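You operate a simulated robot arm through the tools that you are given. There is no shell and no other tool.

You are at the controls of a simulated robot arm. One attempt, no reset.

## Task
Put things in order on the seat bench. At the end: the yellow toothed stud from the seat bench stands where the grey strip carrier stood; the grey strip carrier from the seat bench stands where the blue spacer block stood; the green spacer from the seat bench stands where the yellow toothed stud stood; the blue spacer block from the seat bench stands on top of the white polish tin; whatever was shut is shut again. Leave all else as you found it, and nothing knocked over.

The check looks at the end state, three seconds after you hand in, the way a careful person would. Anything else that was tipped, shoved, dropped, spilled or broken makes it a failure.

## Robot
A 5-joint arm with a two-finger parallel gripper, fixed in place. Base frame: the origin is at the foot of the arm, x ahead of it, y to its left, z up; the work surface is at about z = 0. Lengths are in m, angles in rad, forces in N, time in s.
With the tool pointing down near the work surface it reaches from about 0.26 to 0.6 m from the base axis. Its first joint turns from -1.152 to 1.152 rad. The tool tilts only in the upright plane through the base axis and itself; it spins freely about its own axis. Payload 1.57 kg.
The tool frame sits at the grasp point between the pads (the TCP): z along the fingers, y along the line on which they close. The tips reach 0.03 m beyond it. The gripper opens to 0.08 m. The fingers are 0.017 m wide and 0.012 m thick; the gripper's body (0.04 by 0.082 m) begins 0.08 m behind the TCP.
Orientation is that of the tool frame in the base frame, as [roll, pitch, yaw] about the fixed x, y, z axes, in that order (R = Rz(yaw) Ry(pitch) Rx(roll)). With the fingers straight down and closing along the base's y, the tool's x points along the base's -x, its y along +y and its z along -z.

## Interface
- The arm moves only by the tool jog_arm. Its argument "rows" is text: rows parted by semicolons, each of 7 numbers parted by spaces: the shift along the tool's x, y, z in cm, then the turn, a rotation vector about the tool's x, y, z in rad, then the finger opening in cm, from 0 to 8. In form: dx dy dz wx wy wz jaw; .... A call has 1 to 20 rows; each row shifts and turns the commanded pose from where the row before left it, along the tool's axes as they then stand. Rows are played at 5 a second. More than 0.05 m and 0.15 rad between two rows, or a gripper value outside its range, and nothing of the call is played. A pose out of reach is approached as far as the arm can. The call stops where the force on the tool passes 40 N (or 10 N more than at its start, if that is more) or the arm is blocked; 0.2 s more then pass. The fingers move at their own pace (about 0.153 m/s each) and stop on an object; they squeeze with about 34 N. The grip force told is the motor's: it shows also when the fingers shut on nothing. Time passes only in rows, and 0.2 s behind the last, so rows that do not move let the fingers close. The reply holds the time, the measured pose of the TCP, the force on the tool along the base axes, the opening and the grip force, in the units named above and with some noise, with the torque about the TCP (base axes, N m) and any sound that the robot's microphone picked up, and new pictures: "pictures" is both (left out), scene, wrist or none.
- Cameras (640 x 400 px; columns grow to the right, rows downward): "scene" is fixed at [0.0527, 0.4139, 0.5143]; the picture's right is [-0.56, -0.83, 0.00], its down [-0.55, 0.37, -0.75] and it looks along [0.62, -0.41, -0.67] (base axes); focal length 279 px, centre (320, 200). "wrist" rides on the gripper at [0.072, -0.007, -0.122] in the tool frame; the picture's right is [0.09, 1.00, 0.00], its down [-0.84, 0.08, -0.54] and it looks along [-0.54, 0.05, 0.84] (tool axes); focal length 238 px, centre (320, 200). There is no depth. A picture from a camera that has moved, and an enlarged one, comes with that camera's place and axes in the base frame and with its lens.
- zoom(camera, box): a new picture of the part [left, top, right, bottom] of that camera's present view, enlarged. It takes no simulated time.
- close_job(): hands the job in; it is judged then, once.

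Nothing tells you positions but the pictures and the camera data. Unless the task says otherwise, let go and move clear before handing in.

The tools are called after "Request:" as a command line: name --argument value ..., lists and objects as JSON in quotes. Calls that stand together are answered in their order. jog_arm: Moves the arm, as the interface text tells. Its arguments: {"type":"object","properties":{"rows":{"type":"string"},"pictures":{"type":"string","enum":["both","scene","wrist","none"]}},"required":["rows"]} The other tools are called the same way: zoom (camera, box) takes an enlarged picture of a part of a camera's view; close_job () hands the job in.

At the start:

```text
time: 0.0
tool_pos: [0.3452, 0.0989, 0.2779]
ee_rot: [3.14, 0.0, 3.141]
contact_force: [1.1, -0.1, 0.1]
ft_torque: [-0.01, 0.0, -0.01]
opening: 0.0801
finger_force: 0.1
```

scene: 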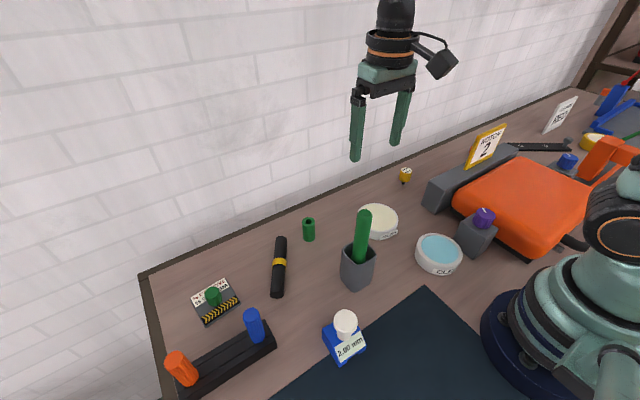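
wrist: 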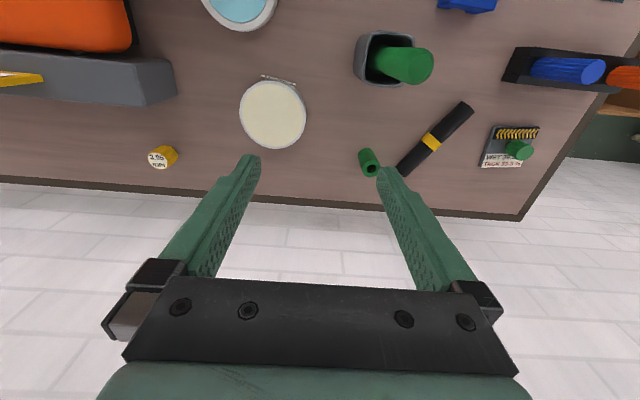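

I see a bench with small parts, tins, a cup with a green rod, a blue block, a dark strip with blue/orange pegs, and an orange seat at the right. I'll take enlarged views first to identify each named object.

Request:
zoom --camera "scene" --box '[140, 180, 400, 400]'

Request:
zoom --camera "scene" --box '[320, 140, 520, 300]'

Request:
zoom --camera "scene" --box '[440, 80, 640, 240]'

Request:
zoom --camera "wrist" --box '[320, 0, 640, 220]'

Request:
zoom --camera "wrist" --box '[0, 0, 320, 220]'

```text
1.82 times, centred on (270, 290) of scene
camera zoom: at [0.0527, 0.4139, 0.5143], right [-0.56, -0.83, 0.0], down [-0.55, 0.37, -0.75], along [0.62, -0.41, -0.67], focal length 508 px, centre (411, 36)
```

zoom: 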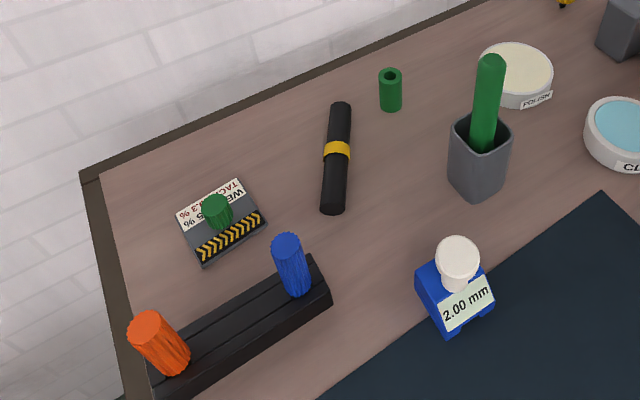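

```text
2.50 times, centred on (420, 220) of scene
camera zoom: at [0.0527, 0.4139, 0.5143], right [-0.56, -0.83, 0.0], down [-0.55, 0.37, -0.75], along [0.62, -0.41, -0.67], focal length 698 px, centre (70, 150)
```

zoom: 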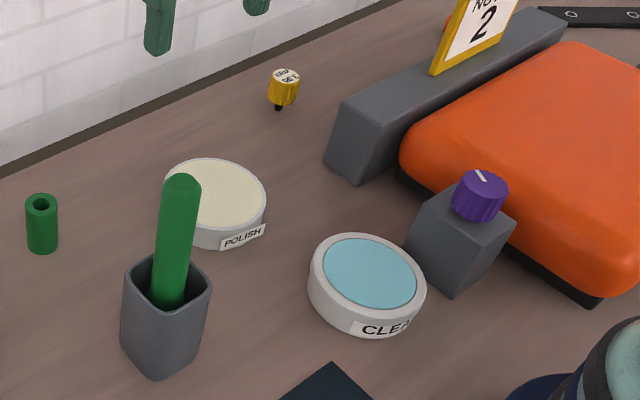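

```text
2.50 times, centred on (540, 160) of scene
camera zoom: at [0.0527, 0.4139, 0.5143], right [-0.56, -0.83, 0.0], down [-0.55, 0.37, -0.75], along [0.62, -0.41, -0.67], focal length 698 px, centre (-230, 300)
```

zoom: 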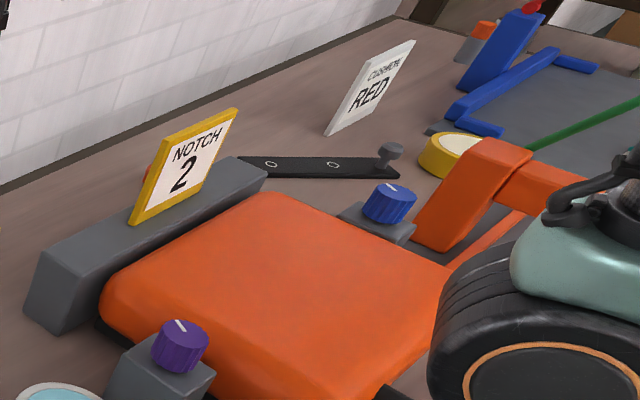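

```text
1.82 times, centred on (480, 110) of wrist
camera zoom: at [0.2724, 0.093, 0.4011], right [-0.09, 1.0, 0.0], down [0.84, 0.08, 0.54], along [0.54, 0.05, -0.84], focal length 433 px, centre (29, 364)
```

zoom: 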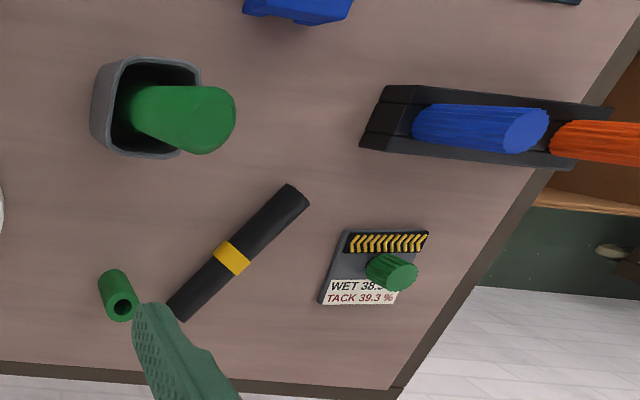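

```text
1.82 times, centred on (160, 110) of wrist
camera zoom: at [0.2724, 0.093, 0.4011], right [-0.09, 1.0, 0.0], down [0.84, 0.08, 0.54], along [0.54, 0.05, -0.84], focal length 433 px, centre (611, 364)
```

zoom: 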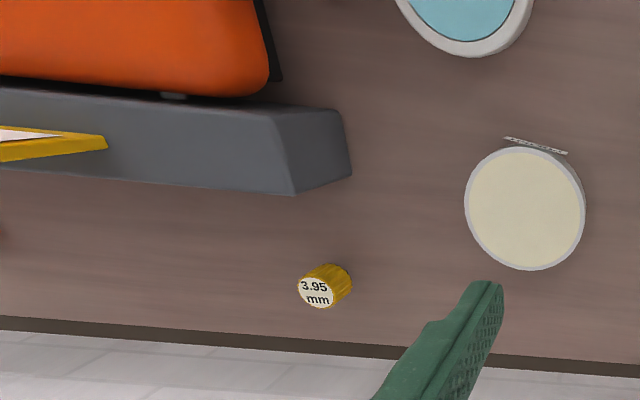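

The named parts seem clear: yellow toothed stud near (0.45,-0.15), grey carrier plate near (0.39,0.43), blue block near (0.19,0.28), green spacer near (0.43,0.20) and polish tin near (0.37,0.04). A tall green rod at about (0.28,0.17) reaches z≈0.19, so I stay high. I'll now go above the blue block for a closer look.

Request:
jog_arm --rows "2.6 2.95 0 0 0 0 8; 2.6 2.95 0 0 0 0 8; 2.6 2.95 0 0 0 0 8; 2.6 2.95 0 0 0 0 8; 2.6 2.95 0 0 0 0 8; 2.7 2.95 0 0 0 0 8; 0 0 0 0 0 0 8"

```text
time: 1.6
tool_pos: [0.1876, 0.2759, 0.2805]
ee_rot: [3.141, 0.002, -3.141]
contact_force: [0.8, 0.7, 0.9]
ft_torque: [-0.01, 0.0, -0.03]
opening: 0.0799
finger_force: 0.1
camera wrist: at [0.1148, 0.2703, 0.4019], right [-0.09, 1.0, 0.0], down [0.84, 0.08, 0.54], along [0.54, 0.05, -0.84], focal length 238 px, centre (320, 200)
```

scene: 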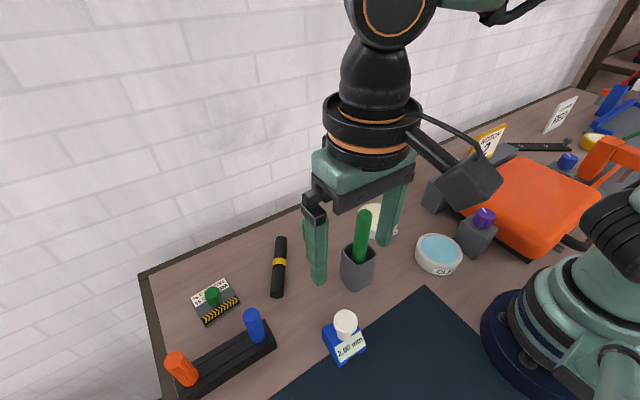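
wrist: 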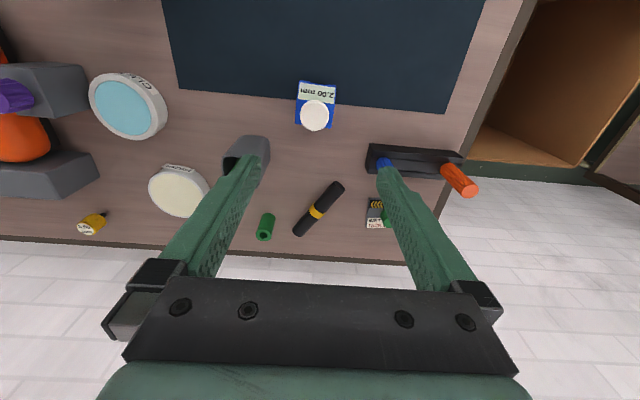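

The blue block is beneath the gripper, slightly ahead. I'll enlarge it to read its outline and orientation.

Request:
zoom --camera "wrist" --box '[270, 60, 366, 150]'

Request:
zoom --camera "scene" --box '[310, 290, 390, 370]'

Request:
zoom --camera "wrist" --box '[240, 150, 480, 260]'

Request:
zoom --camera "wrist" --box '[60, 60, 300, 260]'

Request:
zoom --camera "scene" --box '[180, 260, 260, 330]'

```text
4.44 times, centred on (318, 105) of wrist
camera zoom: at [0.1148, 0.2703, 0.4019], right [-0.09, 1.0, 0.0], down [0.84, 0.08, 0.54], along [0.54, 0.05, -0.84], focal length 1059 px, centre (329, 622)
```

zoom: 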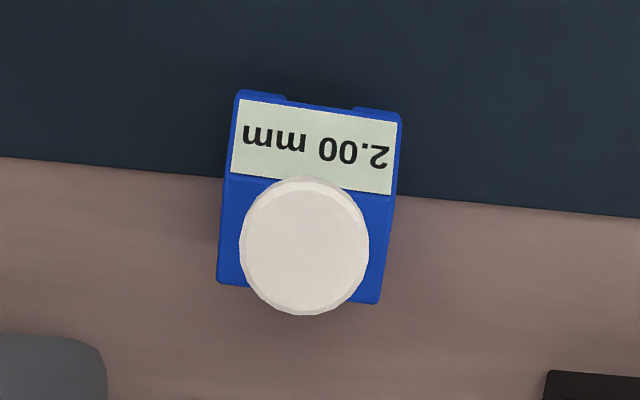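

```text
5.00 times, centred on (350, 330) of scene
camera zoom: at [0.0527, 0.4139, 0.5143], right [-0.56, -0.83, 0.0], down [-0.55, 0.37, -0.75], along [0.62, -0.41, -0.67], focal length 1396 px, centre (170, -450)
```

zoom: 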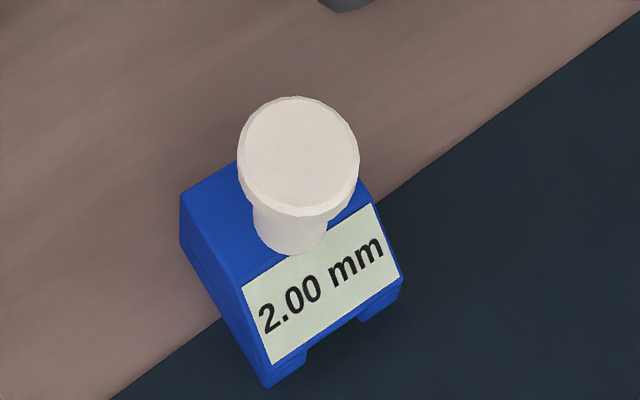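

```text
2.67 times, centred on (360, 205) of wrist
camera zoom: at [0.1148, 0.2703, 0.4019], right [-0.09, 1.0, 0.0], down [0.84, 0.08, 0.54], along [0.54, 0.05, -0.84], focal length 636 px, centre (213, 187)
```

zoom: 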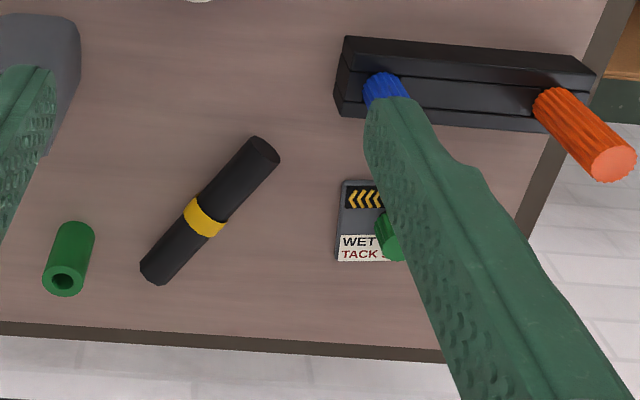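

```text
2.00 times, centred on (180, 160) of wrist
camera zoom: at [0.1148, 0.2703, 0.4019], right [-0.09, 1.0, 0.0], down [0.84, 0.08, 0.54], along [0.54, 0.05, -0.84], focal length 477 px, centre (600, 280)
```

zoom: 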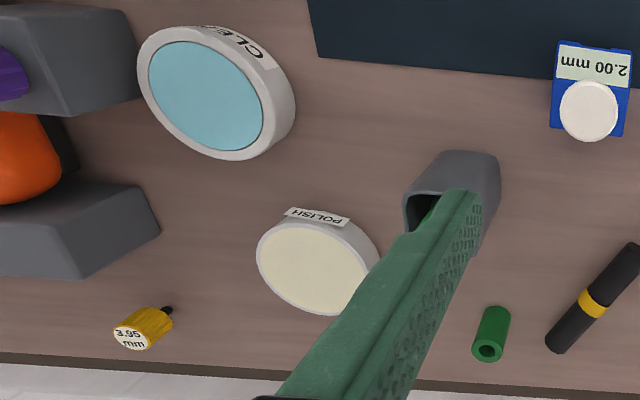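

```text
5.71 times, centred on (220, 295) of scene
camera zoom: at [0.0527, 0.4139, 0.5143], right [-0.56, -0.83, 0.0], down [-0.55, 0.37, -0.75], along [0.62, -0.41, -0.67], focal length 1596 px, centre (891, -343)
```

zoom: 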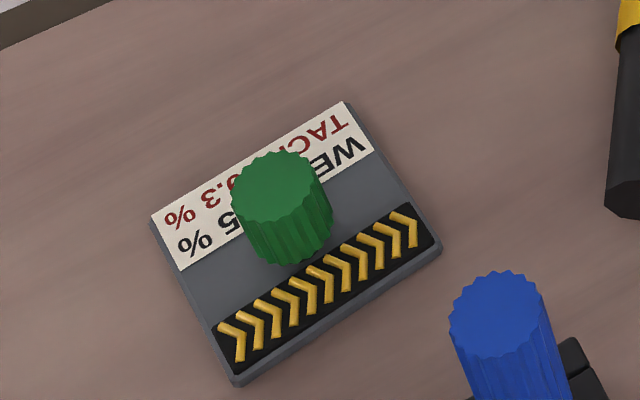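

The grey plate with the chevron strip, green knob and WET/TACK label is the strip carrier. I'll check the fingertip pixels to calibrate the wrist camera.

Request:
zoom --camera "wrist" --box '[220, 140, 300, 190]'

Request:
zoom --camera "wrist" --box '[350, 140, 430, 190]'

Request:
zoom --camera "scene" --box '[280, 180, 440, 300]'

```text
8.00 times, centred on (260, 165) of wrist
camera zoom: at [0.1148, 0.2703, 0.4019], right [-0.09, 1.0, 0.0], down [0.84, 0.08, 0.54], along [0.54, 0.05, -0.84], focal length 1907 px, centre (800, 480)
```

zoom: 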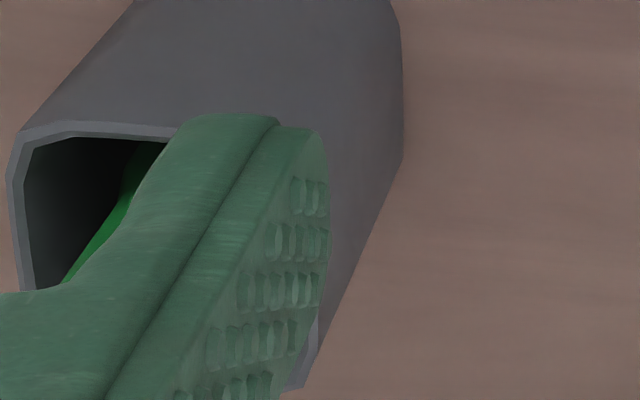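

```text
8.00 times, centred on (390, 165) of wrist
camera zoom: at [0.1148, 0.2703, 0.4019], right [-0.09, 1.0, 0.0], down [0.84, 0.08, 0.54], along [0.54, 0.05, -0.84], focal length 1907 px, centre (-240, 480)
```

zoom: 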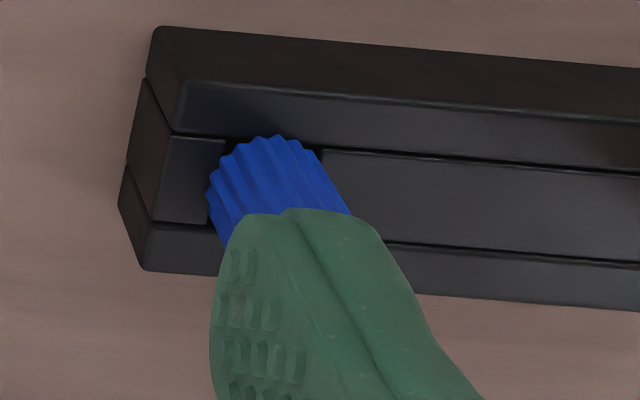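

```text
3.33 times, centred on (360, 240) of scene
camera zoom: at [0.0527, 0.4139, 0.5143], right [-0.56, -0.83, 0.0], down [-0.55, 0.37, -0.75], along [0.62, -0.41, -0.67], focal length 931 px, centre (187, 67)
```

zoom: 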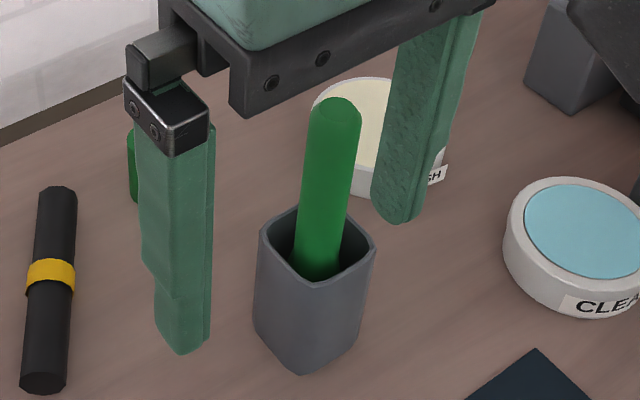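

Blue block stands at about (0.190,0.270), roughly 5.7 cm wide and turned only about 0.035 rad. I'll descend partway above it and look again.

Request:
jog_arm --rows "-0.24 -0.54 0 0 0 0.035 8; 0 0 4 0 0 0 8; 0 0 4 0 0 0 8; 0 0 4 0 0 0 8; 0 0 3 0 0 0 8; 0 0 0 0 0 0 8"

```text
time: 3.0
tool_pos: [0.1901, 0.2698, 0.1272]
ee_rot: [-3.141, -0.001, 3.106]
contact_force: [0.1, -0.1, 0.3]
ft_torque: [-0.02, 0.01, 0.0]
opening: 0.0802
finger_force: 0.1
camera wrist: at [0.1175, 0.266, 0.249], right [-0.06, 1.0, 0.0], down [0.84, 0.05, 0.54], along [0.54, 0.03, -0.84], focal length 238 px, centre (320, 200)
```

scene: 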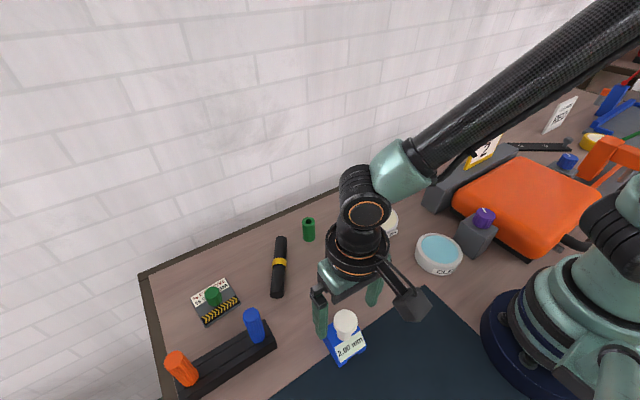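
wrist: 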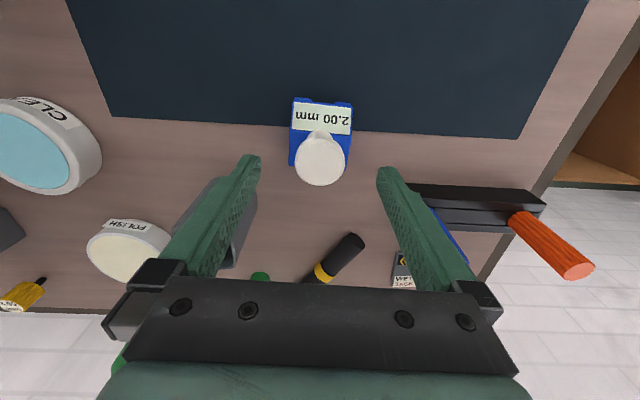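

The gripper is above the block; nothing touched. I'll enlarge to check centring before going down.

Request:
zoom --camera "wrist" --box '[230, 80, 410, 200]'

Request:
zoom --camera "scene" --box '[290, 240, 430, 370]'

```text
3.33 times, centred on (320, 140) of wrist
camera zoom: at [0.1175, 0.266, 0.249], right [-0.06, 1.0, 0.0], down [0.84, 0.05, 0.54], along [0.54, 0.03, -0.84], focal length 794 px, centre (320, 400)
```

zoom: 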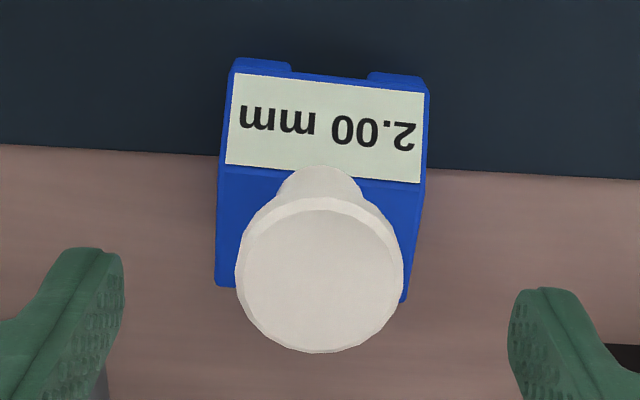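

```text
3.08 times, centred on (360, 305) of scene
camera zoom: at [0.0527, 0.4139, 0.5143], right [-0.56, -0.83, 0.0], down [-0.55, 0.37, -0.75], along [0.62, -0.41, -0.67], focal length 859 px, centre (197, -123)
```

zoom: 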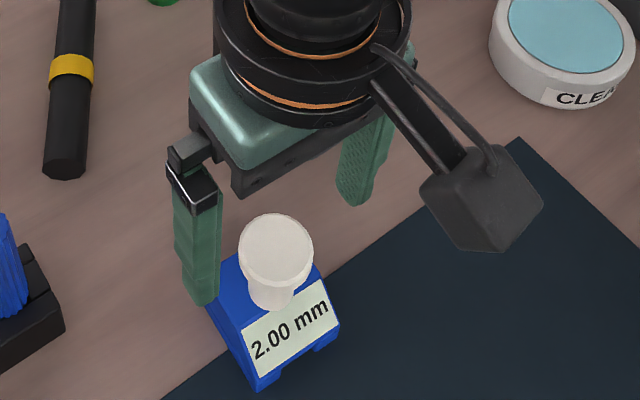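

The block is centred between the fingers at about (0.190,0.270). I'll descend so the pads flank its body and check before closing.

Request:
jog_arm --rows "0 0 3 0 0 0.01 8; 0 0 3 0 0 0 8; 0 0 1.5 0 0 0 8; 0 0 1.4 0 0 0 8; 0 0 0 0 0 0 8"

```text
time: 4.2
tool_pos: [0.1917, 0.2704, 0.0389]
ee_rot: [3.141, -0.001, 3.096]
contact_force: [-1.1, -0.2, 0.0]
ft_torque: [0.01, -0.03, -0.02]
opening: 0.0799
finger_force: 0.1
camera wrist: at [0.118, 0.268, 0.1604], right [-0.05, 1.0, 0.0], down [0.84, 0.04, 0.54], along [0.54, 0.03, -0.84], focal length 238 px, centre (320, 200)
```

scene: 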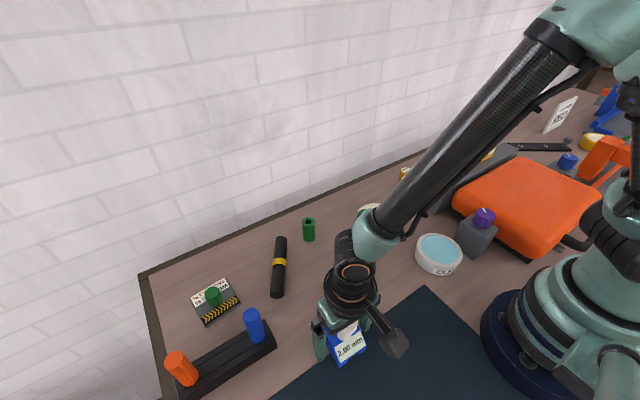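
wrist: 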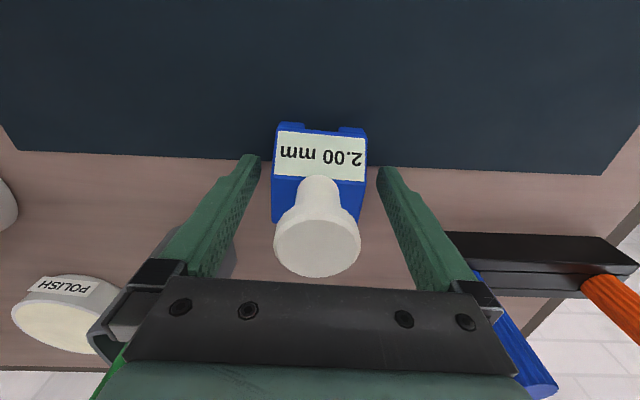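

The block sits squarely between the fingers with clearance. I'll close on it.

Request:
jog_arm --rows "0 0 0 0 0 0 5; 0 0 0 0 0 0 4; 0 0 0 0 0 0 4; 0 0 0 0 0 0 4"

```text
time: 5.2
tool_pos: [0.1915, 0.2707, 0.0388]
ee_rot: [-3.141, -0.001, 3.095]
contact_force: [-0.4, 0.1, -0.1]
ft_torque: [0.01, -0.01, 0.02]
opening: 0.0552
finger_force: 33.7
camera wrist: at [0.118, 0.268, 0.1607], right [-0.05, 1.0, 0.0], down [0.84, 0.04, 0.54], along [0.54, 0.03, -0.84], focal length 238 px, centre (320, 200)
```

scene: 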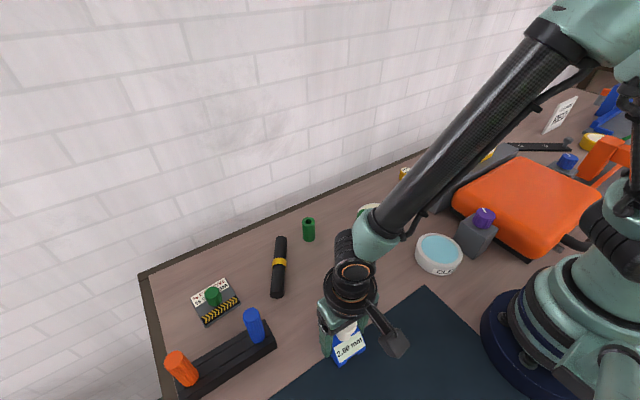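
wrist: 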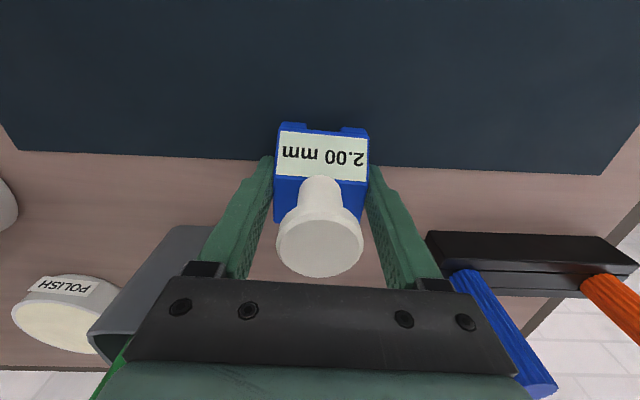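

The block is gripped (opening 5.5 cm, 34 N). I'll lift it straight up well above the tall green rod and verify it is held.

Request:
jog_arm --rows "0 0 -1 0 0 0 4; 0 0 -3 0 0 0 4; 0 0 -4 0 0 0 4; 0 0 -4 0 0 0 4; 0 0 -4 0 0 0 4; 0 0 -4 0 0 0 4; 0 0 -3.5 0 0 0 4; 0 0 -2 0 0 0 4; 0 0 0 0 0 0 4"

```text
time: 7.2
tool_pos: [0.1902, 0.272, 0.2949]
ee_rot: [3.14, -0.001, 3.094]
contact_force: [-0.2, 0.8, -1.3]
ft_torque: [0.01, 0.0, -0.03]
opening: 0.0553
finger_force: 33.8
camera wrist: at [0.1169, 0.2688, 0.4178], right [-0.05, 1.0, 0.0], down [0.84, 0.04, 0.54], along [0.54, 0.03, -0.84], focal length 238 px, centre (320, 200)
```

scene: 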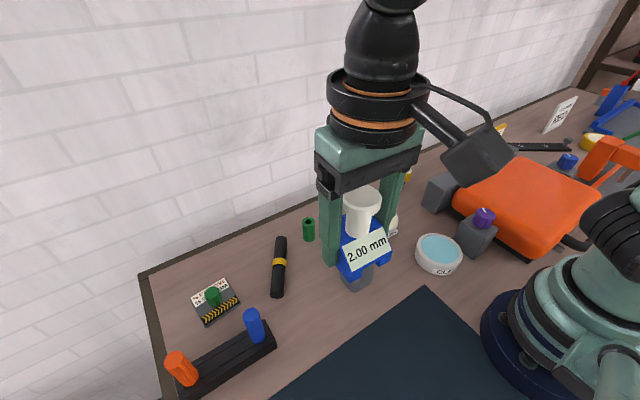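
wrist: 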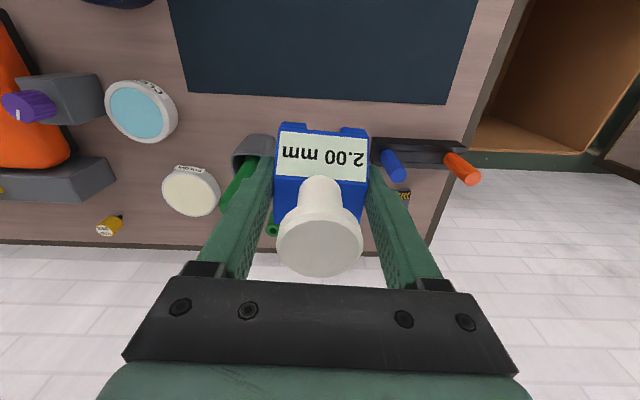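

The block is lifted and held firmly. The tin is clearly visible from here, so I'll enlarge it to fix its position.

Request:
zoom --camera "wrist" --box '[140, 140, 260, 240]'

Request:
zoom --camera "wrist" --box '[240, 60, 400, 160]'

```text
4.00 times, centred on (200, 190) of wrist
camera zoom: at [0.1169, 0.2688, 0.4178], right [-0.05, 1.0, 0.0], down [0.84, 0.04, 0.54], along [0.54, 0.03, -0.84], focal length 953 px, centre (800, 240)
```

zoom: 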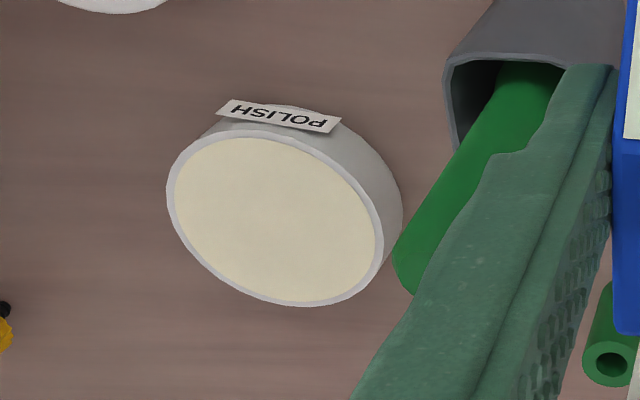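

```text
4.00 times, centred on (320, 110) of wrist
camera zoom: at [0.1169, 0.2688, 0.4178], right [-0.05, 1.0, 0.0], down [0.84, 0.04, 0.54], along [0.54, 0.03, -0.84], focal length 953 px, centre (320, 560)
```

zoom: 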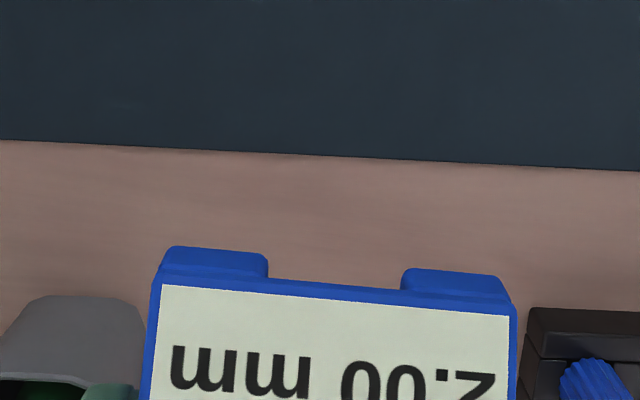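

The tin top centre works out at (0.3645,0.030), height about 0.031 from two agreeing views. I'll carry the block over at z≈0.294, above the rod.

Request:
jog_arm --rows "-1.2 -1.48 0 0 0 0 4; -2.35 -2.91 0 0 0 0 4; -2.35 -2.91 0 0 0 0 4; -2.35 -2.91 0 0 0 0 4; -2.35 -2.91 0 0 0 0 4; -2.35 -2.91 0 0 0 0 4; -2.35 -2.91 0 0 0 0 4; -2.35 -2.91 0 0 0 0 4; -1.14 -1.41 0 0 0 0 4; 0 0 0 0 0 0 4"

```text
time: 9.4
tool_pos: [0.3688, 0.0288, 0.2956]
ee_rot: [-3.141, -0.001, 3.096]
contact_force: [-0.8, 0.0, -1.3]
ft_torque: [0.03, -0.02, 0.01]
opening: 0.0554
finger_force: 33.8
camera wrist: at [0.2951, 0.0263, 0.4181], right [-0.05, 1.0, 0.0], down [0.84, 0.04, 0.54], along [0.54, 0.03, -0.84], focal length 238 px, centre (320, 200)
```

scene: 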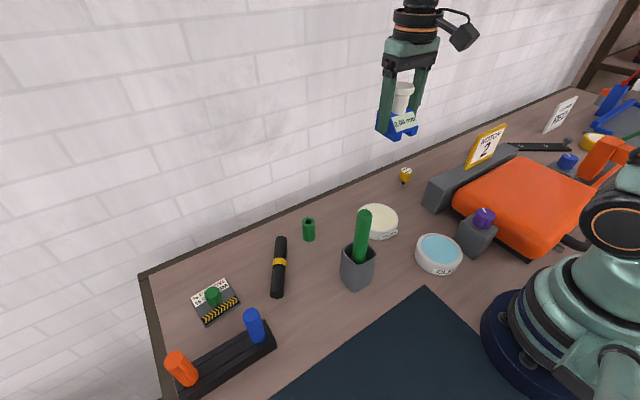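
wrist: 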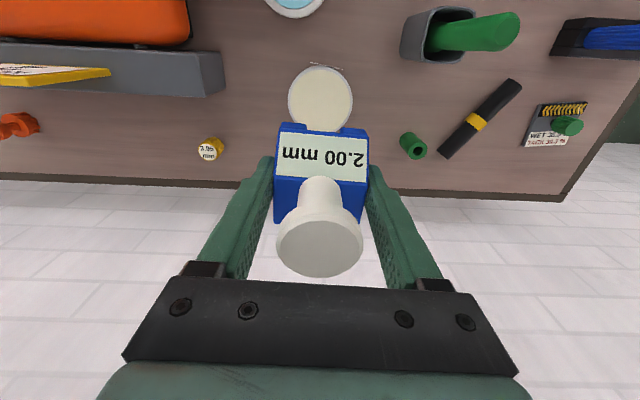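

The tin shows directly below and ahead of the held block. I'll measure its centre once more from here.

Request:
zoom --camera "wrist" --box '[270, 50, 370, 140]'

Request:
zoom --camera "scene" --box '[330, 60, 450, 260]'

Request:
zoom --camera "wrist" --box '[180, 120, 260, 180]'

Request:
zoom --camera "wrist" --box '[390, 80, 610, 180]'

```text
4.44 times, centred on (320, 95) of wrist
camera zoom: at [0.2951, 0.0263, 0.4181], right [-0.05, 1.0, 0.0], down [0.84, 0.04, 0.54], along [0.54, 0.03, -0.84], focal length 1059 px, centre (320, 667)
```

zoom: 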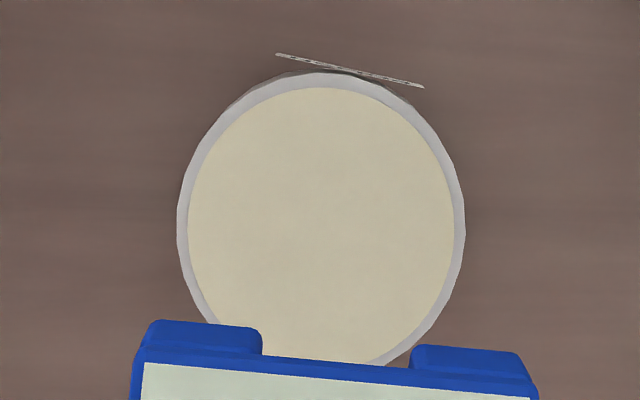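

```text
2.00 times, centred on (390, 160) of scene
camera zoom: at [0.0527, 0.4139, 0.5143], right [-0.56, -0.83, 0.0], down [-0.55, 0.37, -0.75], along [0.62, -0.41, -0.67], focal length 559 px, centre (180, 280)
```

zoom: 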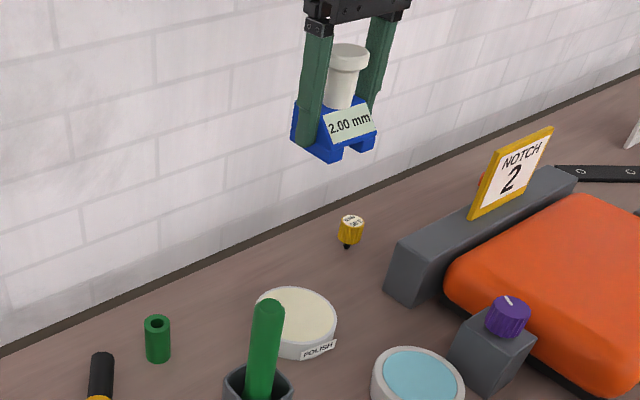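

```text
6.67 times, centred on (220, 150) of wrist
camera zoom: at [0.2951, 0.0263, 0.4181], right [-0.05, 1.0, 0.0], down [0.84, 0.04, 0.54], along [0.54, 0.03, -0.84], focal length 1589 px, centre (987, 533)
```

zoom: 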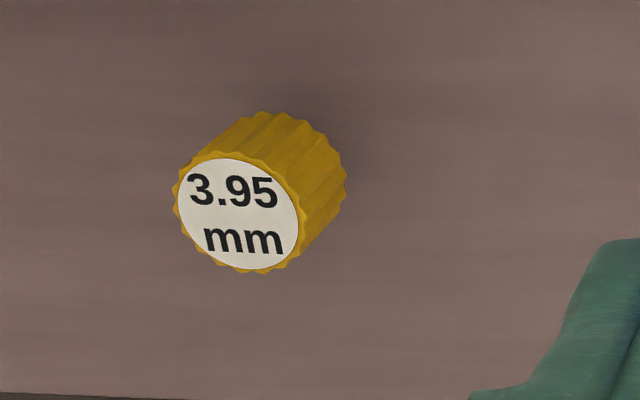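

```text
2.91 times, centred on (500, 130) of wrist
camera zoom: at [0.2951, 0.0263, 0.4181], right [-0.05, 1.0, 0.0], down [0.84, 0.04, 0.54], along [0.54, 0.03, -0.84], focal length 693 px, centre (-204, 404)
```

zoom: 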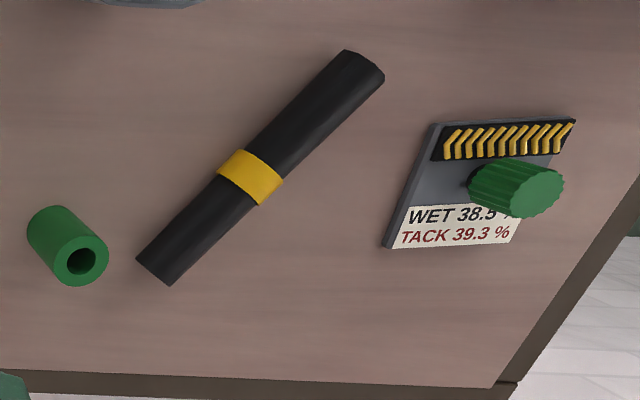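

Tin centre confirmed at (0.364,0.030), diameter about 9.9 cm. I'll lower the block to just above it and then look.

Request:
jog_arm --rows "0.05 0.1 3 0 0 0 4; 0 0 4 0 0 0 4; 0 0 4 0 0 0 4; 0 0 4 0 0 0 4; 0 0 3 0 0 0 4; 0 0 2 0 0 0 4; 0 0 1 0 0 0 4; 0 0 0.5 0 0 0 4; 0 0 0 0 0 0 4"

```text
time: 11.4
tool_pos: [0.3677, 0.0325, 0.0803]
ee_rot: [3.141, 0.0, 3.097]
contact_force: [-0.9, 0.0, -1.6]
ft_torque: [0.01, -0.02, 0.0]
opening: 0.0553
finger_force: 34.2
camera wrist: at [0.2946, 0.0285, 0.2018], right [-0.05, 1.0, 0.0], down [0.84, 0.04, 0.54], along [0.54, 0.03, -0.84], focal length 238 px, centre (320, 200)
```

scene: 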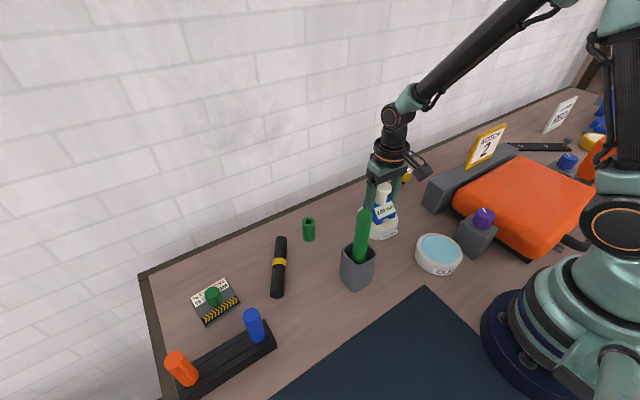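
wrist: 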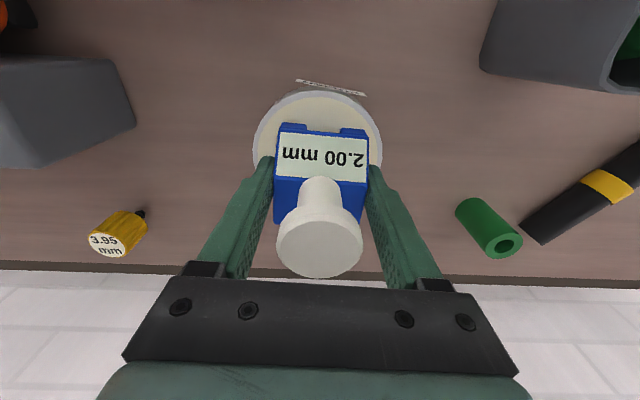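

The block hovers about a centimetre over the tin and looks near centre. I'll check the margins by enlargement before setting down.

Request:
zoom --camera "wrist" --box '[240, 70, 400, 180]'

Request:
zoom --camera "scene" --box '[340, 170, 440, 250]'

```text
3.64 times, centred on (320, 125) of wrist
camera zoom: at [0.2946, 0.0285, 0.2018], right [-0.05, 1.0, 0.0], down [0.84, 0.04, 0.54], along [0.54, 0.03, -0.84], focal length 867 px, centre (320, 473)
```

zoom: 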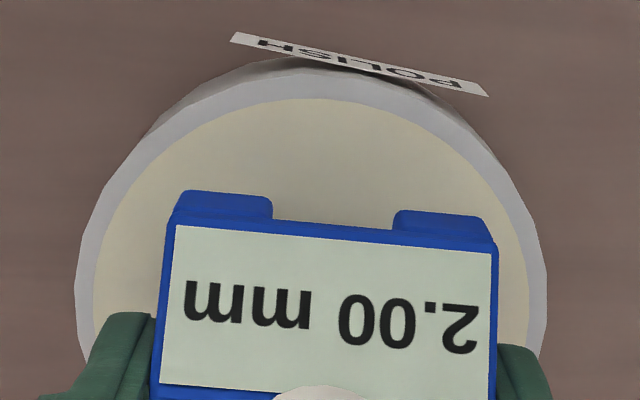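

```text
5.00 times, centred on (390, 210) of scene
camera zoom: at [0.0527, 0.4139, 0.5143], right [-0.56, -0.83, 0.0], down [-0.55, 0.37, -0.75], along [0.62, -0.41, -0.67], focal length 1396 px, centre (-30, 150)
```

zoom: 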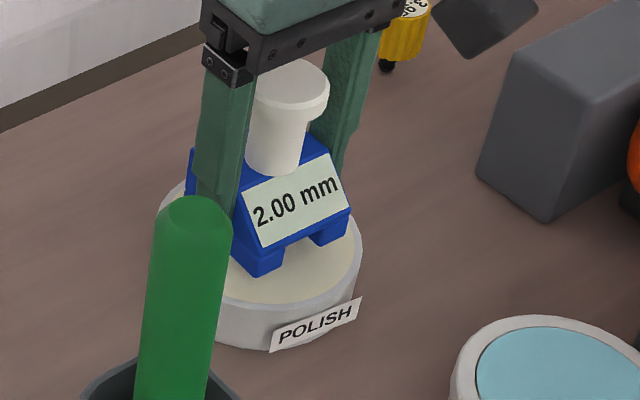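

Block centre is about 4 mm to +y of the tin centre. I'll correct that and lower gently until contact.

Request:
jog_arm --rows "-0.1 -0.35 0 0 0 0 4; 0 0 0.4 0 0 0 4; 0 0 0.2 0 0 0 4; 0 0 0.1 0 0 0 4; 0 0 0 0 0 0 4" --pictures "both"

```text
time: 12.6
tool_pos: [0.3685, 0.0277, 0.0722]
ee_rot: [3.14, -0.002, 3.097]
contact_force: [0.1, 0.6, -1.3]
ft_torque: [0.04, -0.02, 0.0]
opening: 0.0555
finger_force: 34.2
camera wrist: at [0.2955, 0.0246, 0.195], right [-0.05, 1.0, 0.0], down [0.84, 0.04, 0.54], along [0.54, 0.03, -0.84], focal length 238 px, centre (320, 200)
```

scene: 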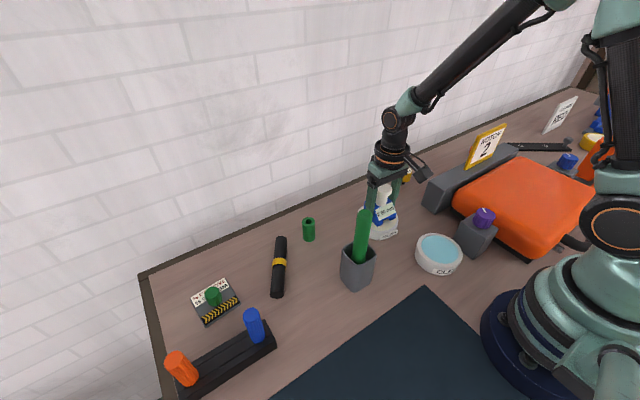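
wrist: 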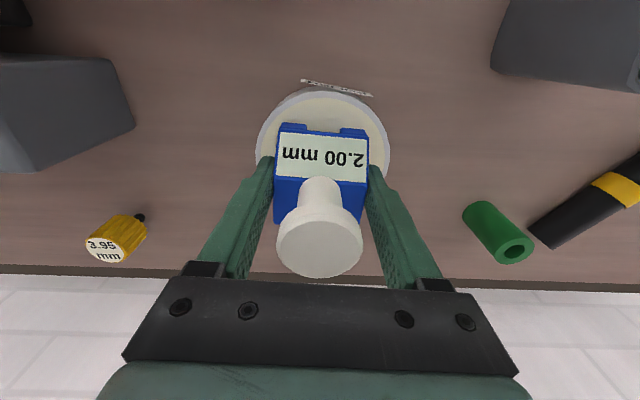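

Still hanging free (force unchanged). I'll keep lowering in 1 mm steps.

Request:
jog_arm --rows "0 0 0.1 0 0 0 4; 0 0 0.1 0 0 0 4; 0 0 0.1 0 0 0 4; 0 0 0 0 0 0 4" --pictures "none"

```text
time: 13.6
tool_pos: [0.3685, 0.0273, 0.0705]
ee_rot: [-3.141, 0.0, 3.096]
contact_force: [0.8, -0.9, -1.9]
ft_torque: [-0.01, 0.0, -0.02]
opening: 0.0551
finger_force: 33.9
```

Request:
jog_arm --rows "0 0 0.1 0 0 0 4; 0 0 0 0 0 0 4" --pictures "none"

Request:
zoom --camera "scene" --box '[340, 170, 440, 250]'

```text
time: 14.2
tool_pos: [0.3695, 0.0277, 0.0694]
ee_rot: [3.141, -0.002, 3.095]
contact_force: [-0.5, 0.5, -0.8]
ft_torque: [-0.01, -0.01, 0.0]
opening: 0.0553
finger_force: 34.1
```

```text
5.00 times, centred on (390, 210) of scene
camera zoom: at [0.0527, 0.4139, 0.5143], right [-0.56, -0.83, 0.0], down [-0.55, 0.37, -0.75], along [0.62, -0.41, -0.67], focal length 1396 px, centre (-30, 150)
```

zoom: 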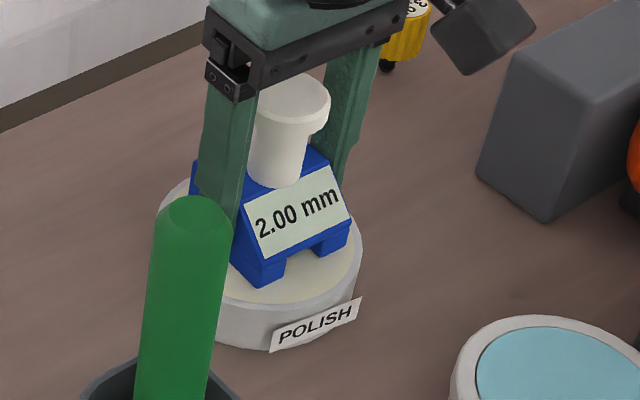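

Almost touching; the block sits a couple of millimetres toward the label side. I'll raise slightly, nudge it 2 mm to centre, and continue lowering.

Request:
jog_arm --rows "0 0 -0.3 0 0 0 4; -0.2 0.2 0 0 0 0 4; 0 0 0.2 0 0 0 4; 0 0 0.1 0 0 0 4; 0 0 0.1 0 0 0 4; 0 0 0 0 0 0 4" --pictures "none"

```text
time: 15.6
tool_pos: [0.3705, 0.0291, 0.0691]
ee_rot: [3.142, 0.0, 3.095]
contact_force: [-3.6, 1.7, 9.2]
ft_torque: [0.06, 0.2, -0.04]
opening: 0.0552
finger_force: 34.3
```

Contact made (about 9 N up). I'll release gently and look.

Request:
jog_arm --rows "0 0 -0.05 0 0 0 4; 0 0 0 0 0 0 6; 0 0 0 0 0 0 7.5; 0 0 0 0 0 0 7.8; 0 0 0 0 0 0 7.8"

Request:
zoom --camera "scene" --box '[340, 170, 440, 250]'

```text
time: 16.8
tool_pos: [0.3697, 0.0293, 0.0685]
ee_rot: [3.141, 0.0, 3.096]
contact_force: [-0.6, 0.5, -0.2]
ft_torque: [0.0, 0.0, 0.0]
opening: 0.0779
finger_force: 0.0
camera wrist: at [0.2971, 0.0263, 0.1909], right [-0.05, 1.0, 0.0], down [0.84, 0.04, 0.54], along [0.54, 0.03, -0.84], focal length 238 px, centre (320, 200)
```

scene: 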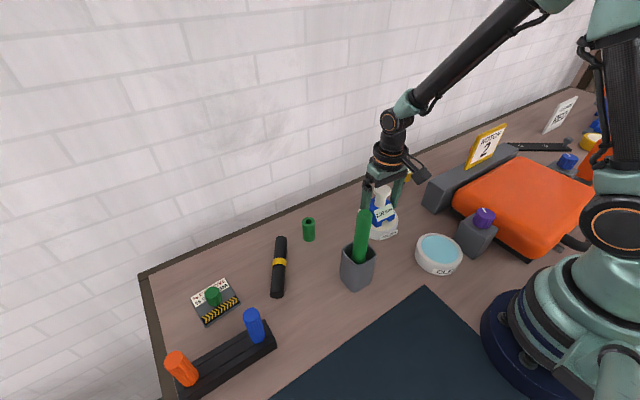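
wrist: 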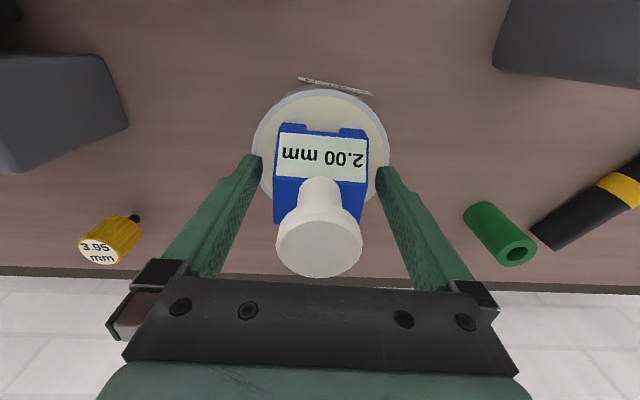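

```text
5.00 times, centred on (390, 210) of scene
camera zoom: at [0.0527, 0.4139, 0.5143], right [-0.56, -0.83, 0.0], down [-0.55, 0.37, -0.75], along [0.62, -0.41, -0.67], focal length 1396 px, centre (-30, 150)
```

zoom: 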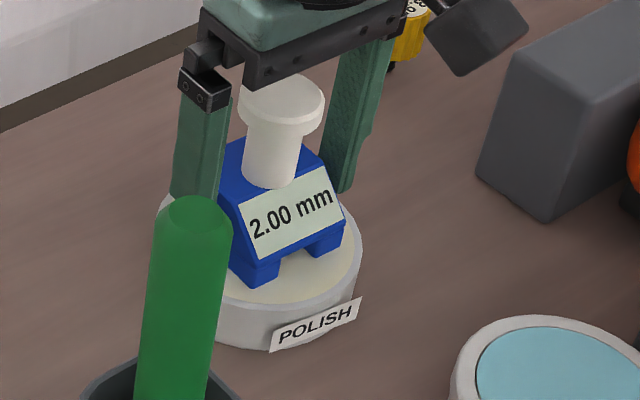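

The block stands upright, well centred on the tin. I'll retreat straight up and travel over to the grey carrier.

Request:
jog_arm --rows "0 0 -1 0 0 0 8; 0 0 -3 0 0 0 8; 0 0 -4 0 0 0 8; 0 0 -4 0 0 0 8; 0 0 -3 0 0 0 8; 0 4 0 0 0 0 8; 0 4 0 0 0 0 8; 0 4 0 0 0 0 8; 0 4 0 0 0 0 8; 0 4 0 0 0 0 8; 0 4 0 0 0 0 8; 0 4 0 0 0 0 8; 0 4 0 0 0 0 8; 0 4 0 0 0 0 8; 0 4 0 0 0 0 8; 0 0 0 0 0 0 8"

```text
time: 20.2
tool_pos: [0.3885, 0.4286, 0.2166]
ee_rot: [-3.14, -0.002, 3.096]
contact_force: [0.2, 0.4, -0.2]
ft_torque: [-0.02, -0.01, -0.02]
opening: 0.0799
finger_force: 0.0
camera wrist: at [0.3151, 0.4258, 0.3401], right [-0.05, 1.0, 0.0], down [0.84, 0.04, 0.54], along [0.54, 0.02, -0.84], focal length 238 px, centre (320, 200)
```

scene: 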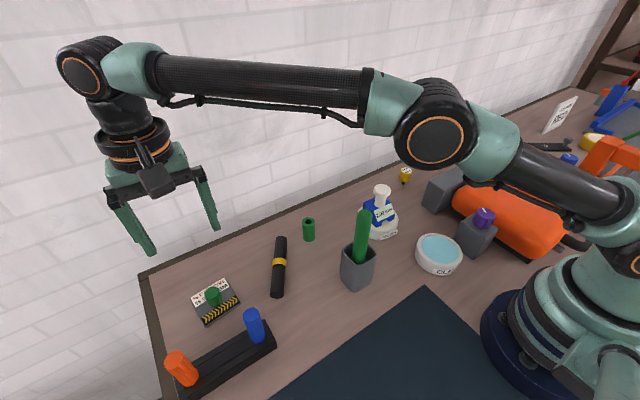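
wrist: 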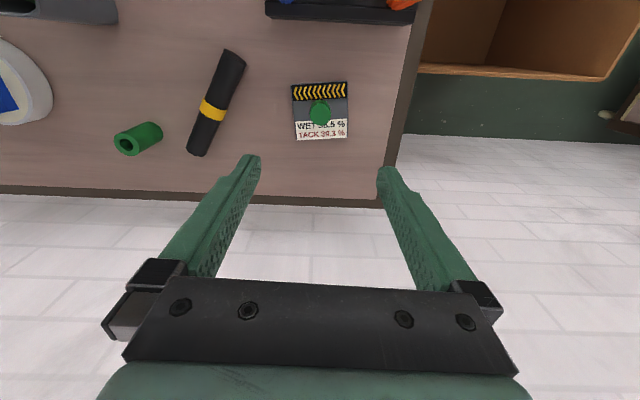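

I'm above the carrier. I'll enlarge it to measure knob and plate.

Request:
zoom --camera "wrist" --box '[270, 65, 370, 155]'

Request:
zoom --camera "scene" --box '[340, 170, 440, 250]'

Request:
zoom --camera "wrist" --box '[100, 0, 440, 200]'

```text
4.44 times, centred on (320, 110) of wrist
camera zoom: at [0.3151, 0.4258, 0.3401], right [-0.05, 1.0, 0.0], down [0.84, 0.04, 0.54], along [0.54, 0.02, -0.84], focal length 1059 px, centre (320, 600)
```

zoom: 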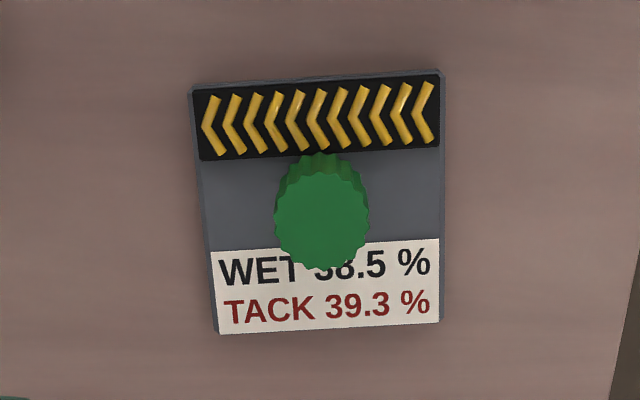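

```text
5.00 times, centred on (390, 210) of scene
camera zoom: at [0.0527, 0.4139, 0.5143], right [-0.56, -0.83, 0.0], down [-0.55, 0.37, -0.75], along [0.62, -0.41, -0.67], focal length 1396 px, centre (-30, 150)
```

zoom: 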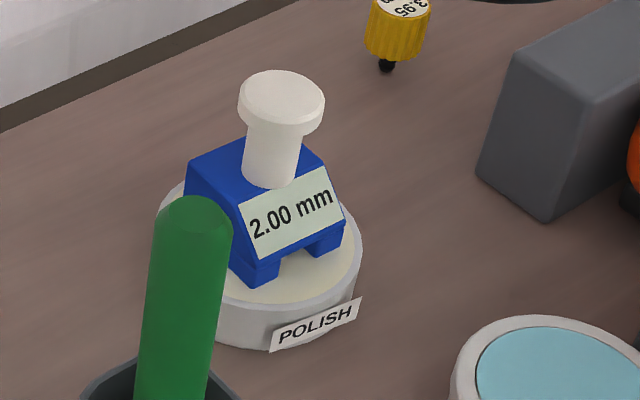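

```text
1.88 times, centred on (270, 100) of wrist
camera zoom: at [0.3151, 0.4258, 0.3401], right [-0.05, 1.0, 0.0], down [0.84, 0.04, 0.54], along [0.54, 0.02, -0.84], focal length 449 px, centre (414, 388)
```

zoom: 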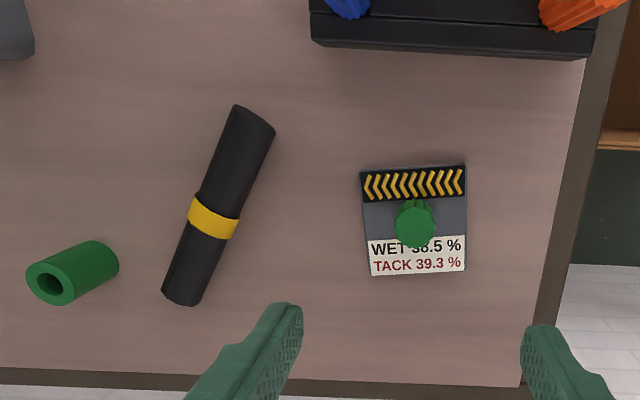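

The carrier plate (7.2 cm square) is centred near (0.388,0.430) with its knob, about 2.6 cm wide and 4.2 cm high, in the middle. I'll descend partway over the knob.

Request:
jog_arm --rows "0.3 0.1 2 0 0 0 8; 0 0 4 0 0 0 8; 0 0 3.7 0 0 0 8; 0 0 2 0 0 0 8; 0 0 0 0 0 0 8"

Request:
zoom --camera "wrist" --box '[230, 90, 410, 210]'

Request:
zoom --camera "scene" --box '[150, 200, 290, 340]'

```text
time: 21.4
tool_pos: [0.3859, 0.4314, 0.101]
ee_rot: [-3.141, 0.001, 3.096]
contact_force: [-0.4, 0.1, -0.5]
ft_torque: [-0.03, -0.01, -0.01]
opening: 0.0799
finger_force: 0.2
camera wrist: at [0.3129, 0.4281, 0.2232], right [-0.05, 1.0, 0.0], down [0.84, 0.04, 0.54], along [0.54, 0.03, -0.84], focal length 238 px, centre (320, 200)
```

scene: 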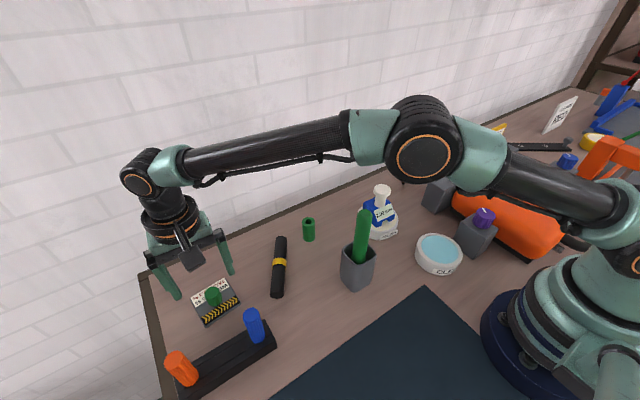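
wrist: 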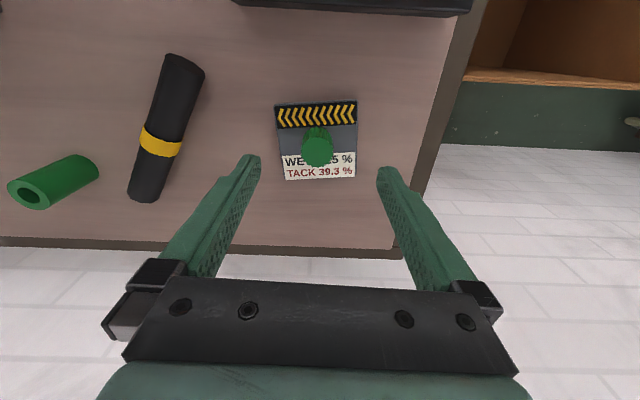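

```text
3.33 times, centred on (320, 150) of wrist
camera zoom: at [0.3129, 0.4281, 0.2232], right [-0.05, 1.0, 0.0], down [0.84, 0.04, 0.54], along [0.54, 0.03, -0.84], focal length 794 px, centre (320, 367)
```

zoom: 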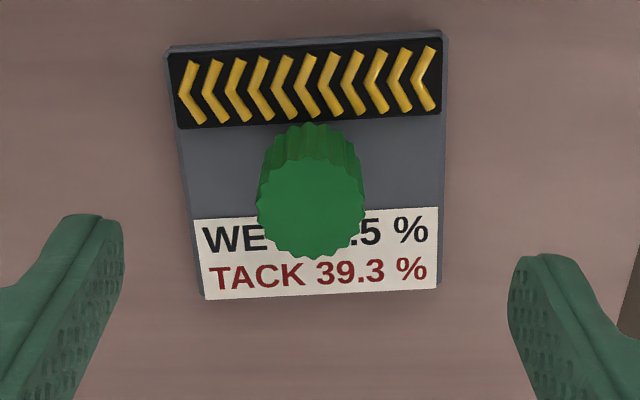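

```text
2.86 times, centred on (220, 270) of scene
camera zoom: at [0.0527, 0.4139, 0.5143], right [-0.56, -0.83, 0.0], down [-0.55, 0.37, -0.75], along [0.62, -0.41, -0.67], focal length 798 px, centre (606, 0)
```

zoom: 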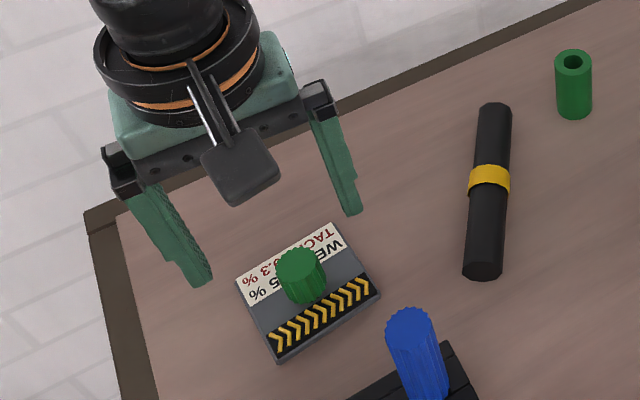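

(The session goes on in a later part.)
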